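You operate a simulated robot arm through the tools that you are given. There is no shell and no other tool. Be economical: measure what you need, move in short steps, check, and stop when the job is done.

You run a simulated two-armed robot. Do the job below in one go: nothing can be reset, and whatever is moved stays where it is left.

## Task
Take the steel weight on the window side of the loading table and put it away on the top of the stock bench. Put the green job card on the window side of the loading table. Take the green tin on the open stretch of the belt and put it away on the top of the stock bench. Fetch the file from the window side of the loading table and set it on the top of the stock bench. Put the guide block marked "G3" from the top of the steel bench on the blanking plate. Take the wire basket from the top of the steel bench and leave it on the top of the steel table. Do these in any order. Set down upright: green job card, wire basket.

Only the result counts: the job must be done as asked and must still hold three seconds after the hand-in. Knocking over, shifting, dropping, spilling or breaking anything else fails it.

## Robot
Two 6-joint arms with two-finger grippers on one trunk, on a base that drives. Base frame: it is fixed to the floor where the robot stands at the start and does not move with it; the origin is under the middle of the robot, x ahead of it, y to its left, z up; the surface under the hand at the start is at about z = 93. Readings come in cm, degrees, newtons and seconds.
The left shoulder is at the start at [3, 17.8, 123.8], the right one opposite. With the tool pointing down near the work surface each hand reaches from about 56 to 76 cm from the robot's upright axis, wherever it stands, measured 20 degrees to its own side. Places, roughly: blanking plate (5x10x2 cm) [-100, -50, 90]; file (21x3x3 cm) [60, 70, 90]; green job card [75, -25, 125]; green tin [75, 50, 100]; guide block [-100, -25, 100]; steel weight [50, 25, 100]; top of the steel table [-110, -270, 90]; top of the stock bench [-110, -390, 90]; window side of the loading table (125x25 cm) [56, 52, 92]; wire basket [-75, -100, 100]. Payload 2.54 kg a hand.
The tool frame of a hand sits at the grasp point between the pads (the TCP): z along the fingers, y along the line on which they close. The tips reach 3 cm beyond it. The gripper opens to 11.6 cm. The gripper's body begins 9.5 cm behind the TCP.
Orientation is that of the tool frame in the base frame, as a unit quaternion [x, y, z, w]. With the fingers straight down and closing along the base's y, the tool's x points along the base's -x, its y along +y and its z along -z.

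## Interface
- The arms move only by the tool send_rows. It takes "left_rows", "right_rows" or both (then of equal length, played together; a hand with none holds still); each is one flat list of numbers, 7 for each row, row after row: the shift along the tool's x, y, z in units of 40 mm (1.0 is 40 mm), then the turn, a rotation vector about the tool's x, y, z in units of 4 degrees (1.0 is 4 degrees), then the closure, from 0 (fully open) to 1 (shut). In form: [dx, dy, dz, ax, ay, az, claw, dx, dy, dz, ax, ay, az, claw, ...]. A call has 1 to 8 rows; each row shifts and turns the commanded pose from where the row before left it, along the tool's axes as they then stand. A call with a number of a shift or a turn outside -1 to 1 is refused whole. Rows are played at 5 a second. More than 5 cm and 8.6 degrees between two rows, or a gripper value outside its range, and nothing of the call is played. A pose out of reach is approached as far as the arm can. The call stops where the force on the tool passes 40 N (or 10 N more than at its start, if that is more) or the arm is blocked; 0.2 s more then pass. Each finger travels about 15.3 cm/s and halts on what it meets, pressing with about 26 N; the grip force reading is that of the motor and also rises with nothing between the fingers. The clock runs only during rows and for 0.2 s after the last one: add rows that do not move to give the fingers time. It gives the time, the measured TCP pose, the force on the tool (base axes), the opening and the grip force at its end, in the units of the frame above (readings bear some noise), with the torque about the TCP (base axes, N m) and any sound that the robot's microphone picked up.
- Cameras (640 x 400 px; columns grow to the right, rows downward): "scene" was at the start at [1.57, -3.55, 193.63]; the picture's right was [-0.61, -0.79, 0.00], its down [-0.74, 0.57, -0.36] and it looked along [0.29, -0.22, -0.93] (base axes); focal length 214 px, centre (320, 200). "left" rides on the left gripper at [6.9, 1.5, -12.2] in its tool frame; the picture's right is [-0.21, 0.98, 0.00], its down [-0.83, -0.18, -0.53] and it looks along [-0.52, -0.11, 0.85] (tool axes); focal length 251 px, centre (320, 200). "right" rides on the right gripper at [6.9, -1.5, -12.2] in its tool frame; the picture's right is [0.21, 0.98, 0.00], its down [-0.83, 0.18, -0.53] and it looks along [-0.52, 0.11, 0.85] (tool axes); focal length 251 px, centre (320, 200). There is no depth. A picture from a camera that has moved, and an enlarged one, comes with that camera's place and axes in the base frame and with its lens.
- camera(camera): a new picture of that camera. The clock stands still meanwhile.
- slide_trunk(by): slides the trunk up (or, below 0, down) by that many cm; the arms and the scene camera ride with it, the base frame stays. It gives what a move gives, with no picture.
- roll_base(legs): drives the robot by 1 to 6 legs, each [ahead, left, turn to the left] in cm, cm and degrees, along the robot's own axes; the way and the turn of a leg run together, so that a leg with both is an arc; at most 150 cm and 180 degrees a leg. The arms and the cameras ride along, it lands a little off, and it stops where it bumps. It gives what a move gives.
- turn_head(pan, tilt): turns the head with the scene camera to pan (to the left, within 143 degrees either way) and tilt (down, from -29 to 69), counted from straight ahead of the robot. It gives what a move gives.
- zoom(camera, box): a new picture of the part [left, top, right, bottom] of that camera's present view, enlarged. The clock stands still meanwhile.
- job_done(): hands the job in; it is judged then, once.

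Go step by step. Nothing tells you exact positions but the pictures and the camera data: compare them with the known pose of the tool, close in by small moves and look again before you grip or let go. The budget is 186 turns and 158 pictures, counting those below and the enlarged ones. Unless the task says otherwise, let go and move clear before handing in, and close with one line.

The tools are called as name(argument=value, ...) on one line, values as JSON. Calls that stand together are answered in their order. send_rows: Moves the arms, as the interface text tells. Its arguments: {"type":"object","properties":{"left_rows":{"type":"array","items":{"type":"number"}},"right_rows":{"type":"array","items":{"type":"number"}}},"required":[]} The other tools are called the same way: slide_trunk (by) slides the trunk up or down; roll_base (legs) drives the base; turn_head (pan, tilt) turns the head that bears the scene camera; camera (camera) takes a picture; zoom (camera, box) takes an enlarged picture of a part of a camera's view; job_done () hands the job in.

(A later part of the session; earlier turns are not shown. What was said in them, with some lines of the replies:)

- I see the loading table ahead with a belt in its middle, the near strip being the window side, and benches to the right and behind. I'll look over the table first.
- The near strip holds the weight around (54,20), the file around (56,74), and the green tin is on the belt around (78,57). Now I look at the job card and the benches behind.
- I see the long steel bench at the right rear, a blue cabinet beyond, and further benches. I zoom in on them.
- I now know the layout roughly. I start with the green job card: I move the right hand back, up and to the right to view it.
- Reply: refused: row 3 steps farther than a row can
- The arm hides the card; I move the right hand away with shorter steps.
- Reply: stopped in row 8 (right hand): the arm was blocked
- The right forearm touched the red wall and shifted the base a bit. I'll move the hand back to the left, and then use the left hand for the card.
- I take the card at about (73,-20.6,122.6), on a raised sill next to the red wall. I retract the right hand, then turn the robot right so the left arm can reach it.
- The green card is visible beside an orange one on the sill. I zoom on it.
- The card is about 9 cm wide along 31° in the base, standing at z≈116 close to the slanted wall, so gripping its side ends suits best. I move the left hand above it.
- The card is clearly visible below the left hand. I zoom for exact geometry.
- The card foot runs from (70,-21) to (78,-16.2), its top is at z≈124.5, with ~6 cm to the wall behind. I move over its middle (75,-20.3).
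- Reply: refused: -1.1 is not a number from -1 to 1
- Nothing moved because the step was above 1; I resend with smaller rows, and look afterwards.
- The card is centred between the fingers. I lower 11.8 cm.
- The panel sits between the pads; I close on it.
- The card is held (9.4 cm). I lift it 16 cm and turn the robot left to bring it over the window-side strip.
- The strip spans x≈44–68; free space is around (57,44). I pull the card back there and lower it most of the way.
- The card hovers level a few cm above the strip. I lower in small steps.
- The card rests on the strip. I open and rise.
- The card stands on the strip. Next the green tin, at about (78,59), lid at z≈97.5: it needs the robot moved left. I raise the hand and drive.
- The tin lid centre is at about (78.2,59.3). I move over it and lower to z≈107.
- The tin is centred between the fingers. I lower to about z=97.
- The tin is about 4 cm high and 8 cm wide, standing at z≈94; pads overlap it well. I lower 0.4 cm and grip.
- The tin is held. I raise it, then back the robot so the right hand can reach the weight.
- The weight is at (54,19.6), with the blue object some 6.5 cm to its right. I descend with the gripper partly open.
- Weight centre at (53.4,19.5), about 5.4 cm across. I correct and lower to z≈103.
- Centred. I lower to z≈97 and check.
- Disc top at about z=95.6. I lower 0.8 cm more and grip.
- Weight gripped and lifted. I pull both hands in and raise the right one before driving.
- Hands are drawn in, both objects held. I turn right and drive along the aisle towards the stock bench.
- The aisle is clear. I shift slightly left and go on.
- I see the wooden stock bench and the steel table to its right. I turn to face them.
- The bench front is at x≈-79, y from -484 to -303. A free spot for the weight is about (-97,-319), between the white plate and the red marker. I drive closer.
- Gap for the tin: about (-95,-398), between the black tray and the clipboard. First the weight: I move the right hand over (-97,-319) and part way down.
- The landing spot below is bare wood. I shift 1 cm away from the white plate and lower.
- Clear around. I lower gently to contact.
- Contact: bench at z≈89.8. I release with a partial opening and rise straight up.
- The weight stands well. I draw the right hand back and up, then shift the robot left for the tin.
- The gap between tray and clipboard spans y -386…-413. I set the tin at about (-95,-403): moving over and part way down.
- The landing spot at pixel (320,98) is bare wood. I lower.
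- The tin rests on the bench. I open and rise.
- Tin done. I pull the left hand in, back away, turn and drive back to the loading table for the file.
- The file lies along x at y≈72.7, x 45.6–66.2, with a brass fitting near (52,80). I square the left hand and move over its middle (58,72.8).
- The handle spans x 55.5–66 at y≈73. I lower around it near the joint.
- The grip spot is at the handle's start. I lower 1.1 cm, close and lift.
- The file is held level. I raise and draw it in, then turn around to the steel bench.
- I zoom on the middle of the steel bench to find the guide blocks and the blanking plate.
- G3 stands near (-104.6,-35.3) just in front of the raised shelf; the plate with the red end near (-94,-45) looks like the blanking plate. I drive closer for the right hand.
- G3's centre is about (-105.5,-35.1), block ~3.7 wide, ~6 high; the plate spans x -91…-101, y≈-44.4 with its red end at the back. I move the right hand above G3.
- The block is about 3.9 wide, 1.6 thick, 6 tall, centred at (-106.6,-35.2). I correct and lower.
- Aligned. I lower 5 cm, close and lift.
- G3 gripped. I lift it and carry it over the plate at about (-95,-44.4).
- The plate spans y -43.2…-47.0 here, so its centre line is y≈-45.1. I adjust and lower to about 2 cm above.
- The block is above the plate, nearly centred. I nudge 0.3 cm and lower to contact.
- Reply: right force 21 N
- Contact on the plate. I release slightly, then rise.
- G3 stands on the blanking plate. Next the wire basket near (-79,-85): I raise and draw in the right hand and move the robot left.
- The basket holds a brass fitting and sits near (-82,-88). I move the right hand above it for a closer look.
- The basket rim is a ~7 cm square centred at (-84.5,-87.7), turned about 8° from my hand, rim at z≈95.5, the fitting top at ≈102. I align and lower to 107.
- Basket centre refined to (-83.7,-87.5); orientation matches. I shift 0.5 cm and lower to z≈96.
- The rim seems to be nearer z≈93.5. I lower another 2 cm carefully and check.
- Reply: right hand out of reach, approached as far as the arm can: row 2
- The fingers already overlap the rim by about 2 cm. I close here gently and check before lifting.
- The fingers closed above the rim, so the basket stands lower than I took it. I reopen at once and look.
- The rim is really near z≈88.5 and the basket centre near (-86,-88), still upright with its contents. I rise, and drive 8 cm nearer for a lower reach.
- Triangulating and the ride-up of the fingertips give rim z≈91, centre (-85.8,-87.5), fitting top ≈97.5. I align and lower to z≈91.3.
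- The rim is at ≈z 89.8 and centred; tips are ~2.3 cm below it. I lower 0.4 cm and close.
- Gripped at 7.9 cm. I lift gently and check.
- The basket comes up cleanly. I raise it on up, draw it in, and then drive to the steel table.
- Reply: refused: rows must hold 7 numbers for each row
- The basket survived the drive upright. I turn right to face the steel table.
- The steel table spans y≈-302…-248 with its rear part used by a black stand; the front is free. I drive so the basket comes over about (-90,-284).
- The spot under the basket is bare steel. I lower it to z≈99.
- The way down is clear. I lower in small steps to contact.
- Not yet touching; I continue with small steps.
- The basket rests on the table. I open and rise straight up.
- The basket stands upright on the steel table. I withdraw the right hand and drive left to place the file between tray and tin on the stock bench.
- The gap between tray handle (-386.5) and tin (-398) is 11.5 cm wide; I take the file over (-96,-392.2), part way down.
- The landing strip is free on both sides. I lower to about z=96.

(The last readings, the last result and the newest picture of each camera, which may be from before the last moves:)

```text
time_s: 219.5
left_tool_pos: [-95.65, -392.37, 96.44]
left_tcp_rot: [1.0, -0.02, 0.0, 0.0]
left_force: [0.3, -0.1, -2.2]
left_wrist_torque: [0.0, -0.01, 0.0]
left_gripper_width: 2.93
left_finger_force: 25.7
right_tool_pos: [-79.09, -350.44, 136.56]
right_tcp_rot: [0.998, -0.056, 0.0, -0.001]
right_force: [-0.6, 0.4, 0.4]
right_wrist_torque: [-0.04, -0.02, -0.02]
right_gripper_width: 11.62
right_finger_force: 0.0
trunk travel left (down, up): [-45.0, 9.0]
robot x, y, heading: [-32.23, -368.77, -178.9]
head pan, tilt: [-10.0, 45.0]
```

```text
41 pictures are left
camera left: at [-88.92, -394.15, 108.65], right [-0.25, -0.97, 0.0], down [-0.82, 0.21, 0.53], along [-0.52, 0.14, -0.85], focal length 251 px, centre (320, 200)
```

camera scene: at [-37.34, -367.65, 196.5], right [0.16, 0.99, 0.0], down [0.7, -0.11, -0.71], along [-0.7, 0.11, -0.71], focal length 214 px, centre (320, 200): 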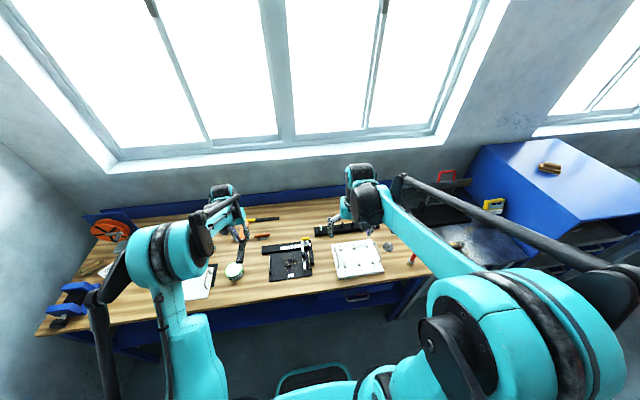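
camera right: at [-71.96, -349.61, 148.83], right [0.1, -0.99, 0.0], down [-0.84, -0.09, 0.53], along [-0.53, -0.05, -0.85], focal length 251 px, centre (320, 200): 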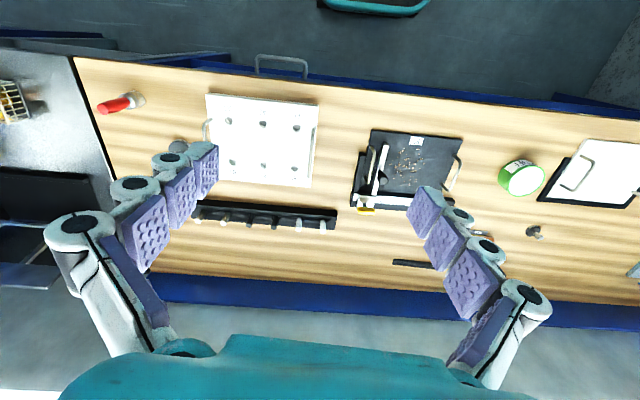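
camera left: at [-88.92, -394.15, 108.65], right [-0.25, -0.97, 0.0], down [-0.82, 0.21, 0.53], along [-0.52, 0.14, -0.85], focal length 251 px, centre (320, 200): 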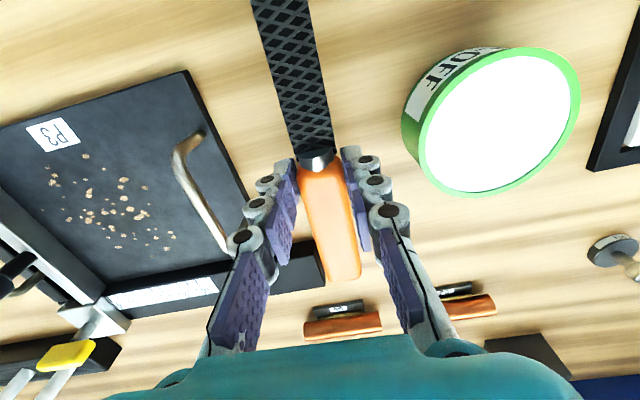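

send_rows(left_rows=[0, 0, 0.4, 0, 0, 0, 1, 0, 0, 0.15, 0, 0, 0, 1])

send_rows(left_rows=[0, 0, 0.1, 0, 0, 0, 1])

```text
time_s: 220.1
left_tool_pos: [-95.67, -392.33, 94.28]
left_tcp_rot: [1.0, -0.021, 0.0, 0.0]
left_force: [-0.8, -0.4, -1.6]
left_wrist_torque: [0.0, -0.01, 0.02]
left_gripper_width: 2.95
left_finger_force: 26.0
right_tool_pos: [-78.97, -350.37, 136.64]
right_tcp_rot: [0.998, -0.057, -0.001, 0.0]
right_force: [-0.2, -0.5, -0.6]
right_wrist_torque: [-0.01, -0.02, 0.02]
right_gripper_width: 11.6
right_finger_force: 0.1
trunk travel left (down, up): [-45.0, 9.0]
robot x, y, heading: [-31.66, -368.97, -179.0]
head pan, tilt: [-10.0, 45.0]
```

```text
time_s: 220.5
left_tool_pos: [-95.69, -392.27, 93.9]
left_tcp_rot: [1.0, -0.02, 0.0, 0.0]
left_force: [0.0, 0.1, -2.1]
left_wrist_torque: [0.0, -0.01, 0.01]
left_gripper_width: 2.92
left_finger_force: 25.8
right_tool_pos: [-79.11, -350.41, 136.59]
right_tcp_rot: [0.998, -0.057, 0.0, 0.0]
right_force: [-0.4, 0.3, 0.1]
right_wrist_torque: [0.0, -0.02, 0.03]
right_gripper_width: 11.6
right_finger_force: 0.1
trunk travel left (down, up): [-45.0, 9.0]
robot x, y, heading: [-32.16, -369.0, -179.2]
head pan, tilt: [-10.0, 45.0]
```

send_rows(left_rows=[0, 0, 0.07, 0, 0, 0, 1, 0, 0, 0.06, 0, 0, 0, 1])

```text
time_s: 221.1
left_tool_pos: [-95.66, -392.26, 93.5]
left_tcp_rot: [1.0, -0.021, -0.001, 0.001]
left_force: [-4.3, -2.6, 18.4]
left_wrist_torque: [-0.04, -0.03, -0.05]
left_gripper_width: 2.94
left_finger_force: 26.4
right_tool_pos: [-78.79, -350.32, 136.63]
right_tcp_rot: [0.998, -0.057, -0.002, 0.0]
right_force: [0.3, 0.7, 0.0]
right_wrist_torque: [-0.01, 0.01, 0.02]
right_gripper_width: 11.59
right_finger_force: 0.1
trunk travel left (down, up): [-45.0, 9.0]
robot x, y, heading: [-32.4, -369.11, -178.9]
head pan, tilt: [-10.0, 45.0]
```

The file touches the bench. I open partly, rise and withdraw.

send_rows(left_rows=[0, 0, -0.05, 0, 0, 0, 0.6, 0, 0, 0, 0, 0, 0, 0.55, 0, 0, -0.4, 0, 0, 0, 0.55, 0, 0, -1, 0, 0, 0, 0.5, 0, 0, -1, 0, 0, 0, 0.5, 0, 0, -1, 0, 0, 0, 0.5, 0, 0, -1, 0, 0, 0, 0.3, 0, 0, -1, 0, 0, 0, 0])

camera(camera="left")

zoom(camera="scene", box=[160, 190, 480, 320])

```text
time_s: 222.9
left_tool_pos: [-95.44, -392.17, 115.22]
left_tcp_rot: [1.0, -0.02, 0.001, 0.0]
left_force: [0.4, 0.2, 0.1]
left_wrist_torque: [0.0, 0.01, 0.0]
left_gripper_width: 11.59
left_finger_force: 0.0
right_tool_pos: [-78.89, -350.31, 136.61]
right_tcp_rot: [0.998, -0.057, 0.0, 0.0]
right_force: [0.7, -0.6, -0.2]
right_wrist_torque: [-0.02, 0.05, 0.01]
right_gripper_width: 11.59
right_finger_force: 0.1
trunk travel left (down, up): [-45.0, 9.0]
robot x, y, heading: [-31.93, -368.84, -178.8]
head pan, tilt: [-10.0, 45.0]
```

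```text
40 pictures are left
camera left: at [-88.81, -394.0, 127.47], right [-0.25, -0.97, 0.0], down [-0.82, 0.21, 0.53], along [-0.52, 0.13, -0.85], focal length 251 px, centre (320, 200)
```

left: 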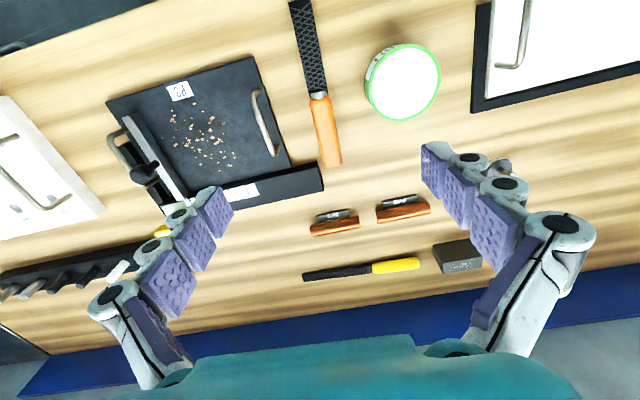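

```text
2.00 times, centred on (320, 255) of scene
camera zoom: at [-36.84, -367.59, 196.52], right [0.16, 0.99, 0.0], down [0.7, -0.11, -0.71], along [-0.7, 0.11, -0.71], focal length 429 px, centre (320, 90)
```

zoom: 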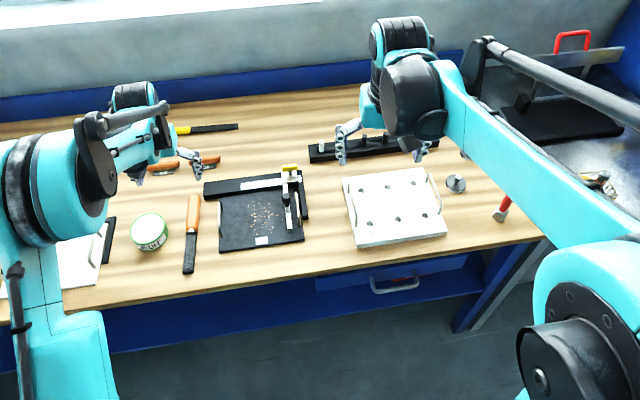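

All three items stand on the stock bench. I withdraw the left hand and take a last look before handing in.

send_rows(left_rows=[0, 0, -1, 0, 0, 0, 0, 0.5, 0, -1, 0, 0, 0, 0, 0.7, 0, -1, 0, 0, 0, 0, 0.7, 0, -1, 0, 0, 0, 0, 0.7, 0, -1, 0, 0, 0, 0])

roll_base(legs=[[-20, 0, 0]])

camera(camera="scene")

zoom(camera="scene", box=[340, 150, 560, 290])

```text
time_s: 224.1
left_tool_pos: [-84.82, -392.64, 135.27]
left_tcp_rot: [1.0, -0.02, -0.002, 0.0]
left_force: [0.4, -0.5, -0.2]
left_wrist_torque: [-0.03, 0.07, 0.02]
left_gripper_width: 11.59
left_finger_force: 0.0
right_tool_pos: [-78.84, -350.39, 136.68]
right_tcp_rot: [0.998, -0.056, 0.0, -0.001]
right_force: [0.5, -0.3, -0.1]
right_wrist_torque: [-0.01, 0.07, 0.0]
right_gripper_width: 11.61
right_finger_force: 0.0
trunk travel left (down, up): [-45.0, 9.0]
robot x, y, heading: [-32.02, -368.76, -178.9]
head pan, tilt: [-10.0, 45.0]
```

```text
time_s: 225.7
left_tool_pos: [-65.23, -392.31, 134.99]
left_tcp_rot: [1.0, -0.02, -0.001, -0.001]
left_force: [0.1, 0.4, 0.6]
left_wrist_torque: [-0.01, 0.0, -0.01]
left_gripper_width: 11.55
left_finger_force: 0.1
right_tool_pos: [-59.08, -350.06, 136.57]
right_tcp_rot: [0.998, -0.057, 0.0, -0.001]
right_force: [-0.8, -0.3, -1.2]
right_wrist_torque: [0.04, 0.0, 0.05]
right_gripper_width: 11.6
right_finger_force: 0.0
trunk travel left (down, up): [-45.0, 9.0]
robot x, y, heading: [-11.98, -368.68, -178.8]
head pan, tilt: [-10.0, 45.0]
```

```text
38 pictures are left
camera scene: at [-16.98, -367.29, 196.51], right [0.16, 0.99, 0.0], down [0.7, -0.11, -0.71], along [-0.7, 0.11, -0.71], focal length 214 px, centre (320, 200)
```

scene: 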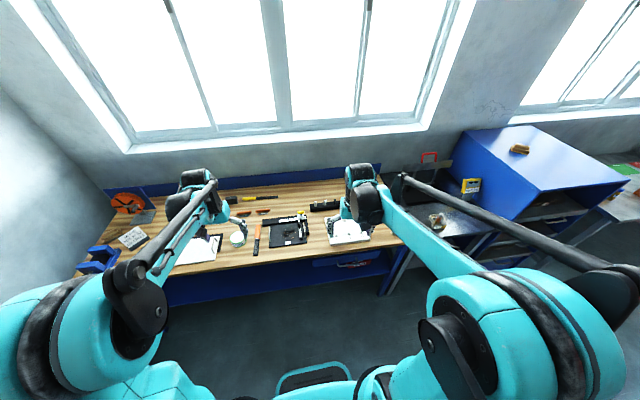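

```text
2.86 times, centred on (450, 220) of scene
camera zoom: at [-16.98, -367.29, 196.51], right [0.16, 0.99, 0.0], down [0.7, -0.11, -0.71], along [-0.7, 0.11, -0.71], focal length 613 px, centre (-51, 143)
```

zoom: 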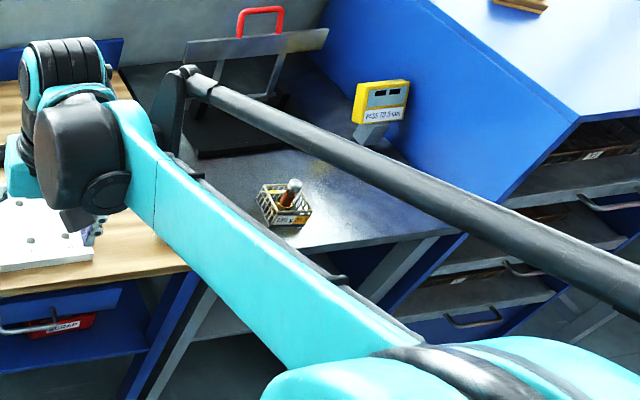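

The basket stands upright on the steel table with its contents, and the hands are clear, so I hand in.

job_done()

```text
The job is handed in.
```

All six items were set down where asked, with the green job card and the wire basket upright, and the job is handed in; early on my right forearm bumped the fixed red wall, which shifted only the robot's own base.
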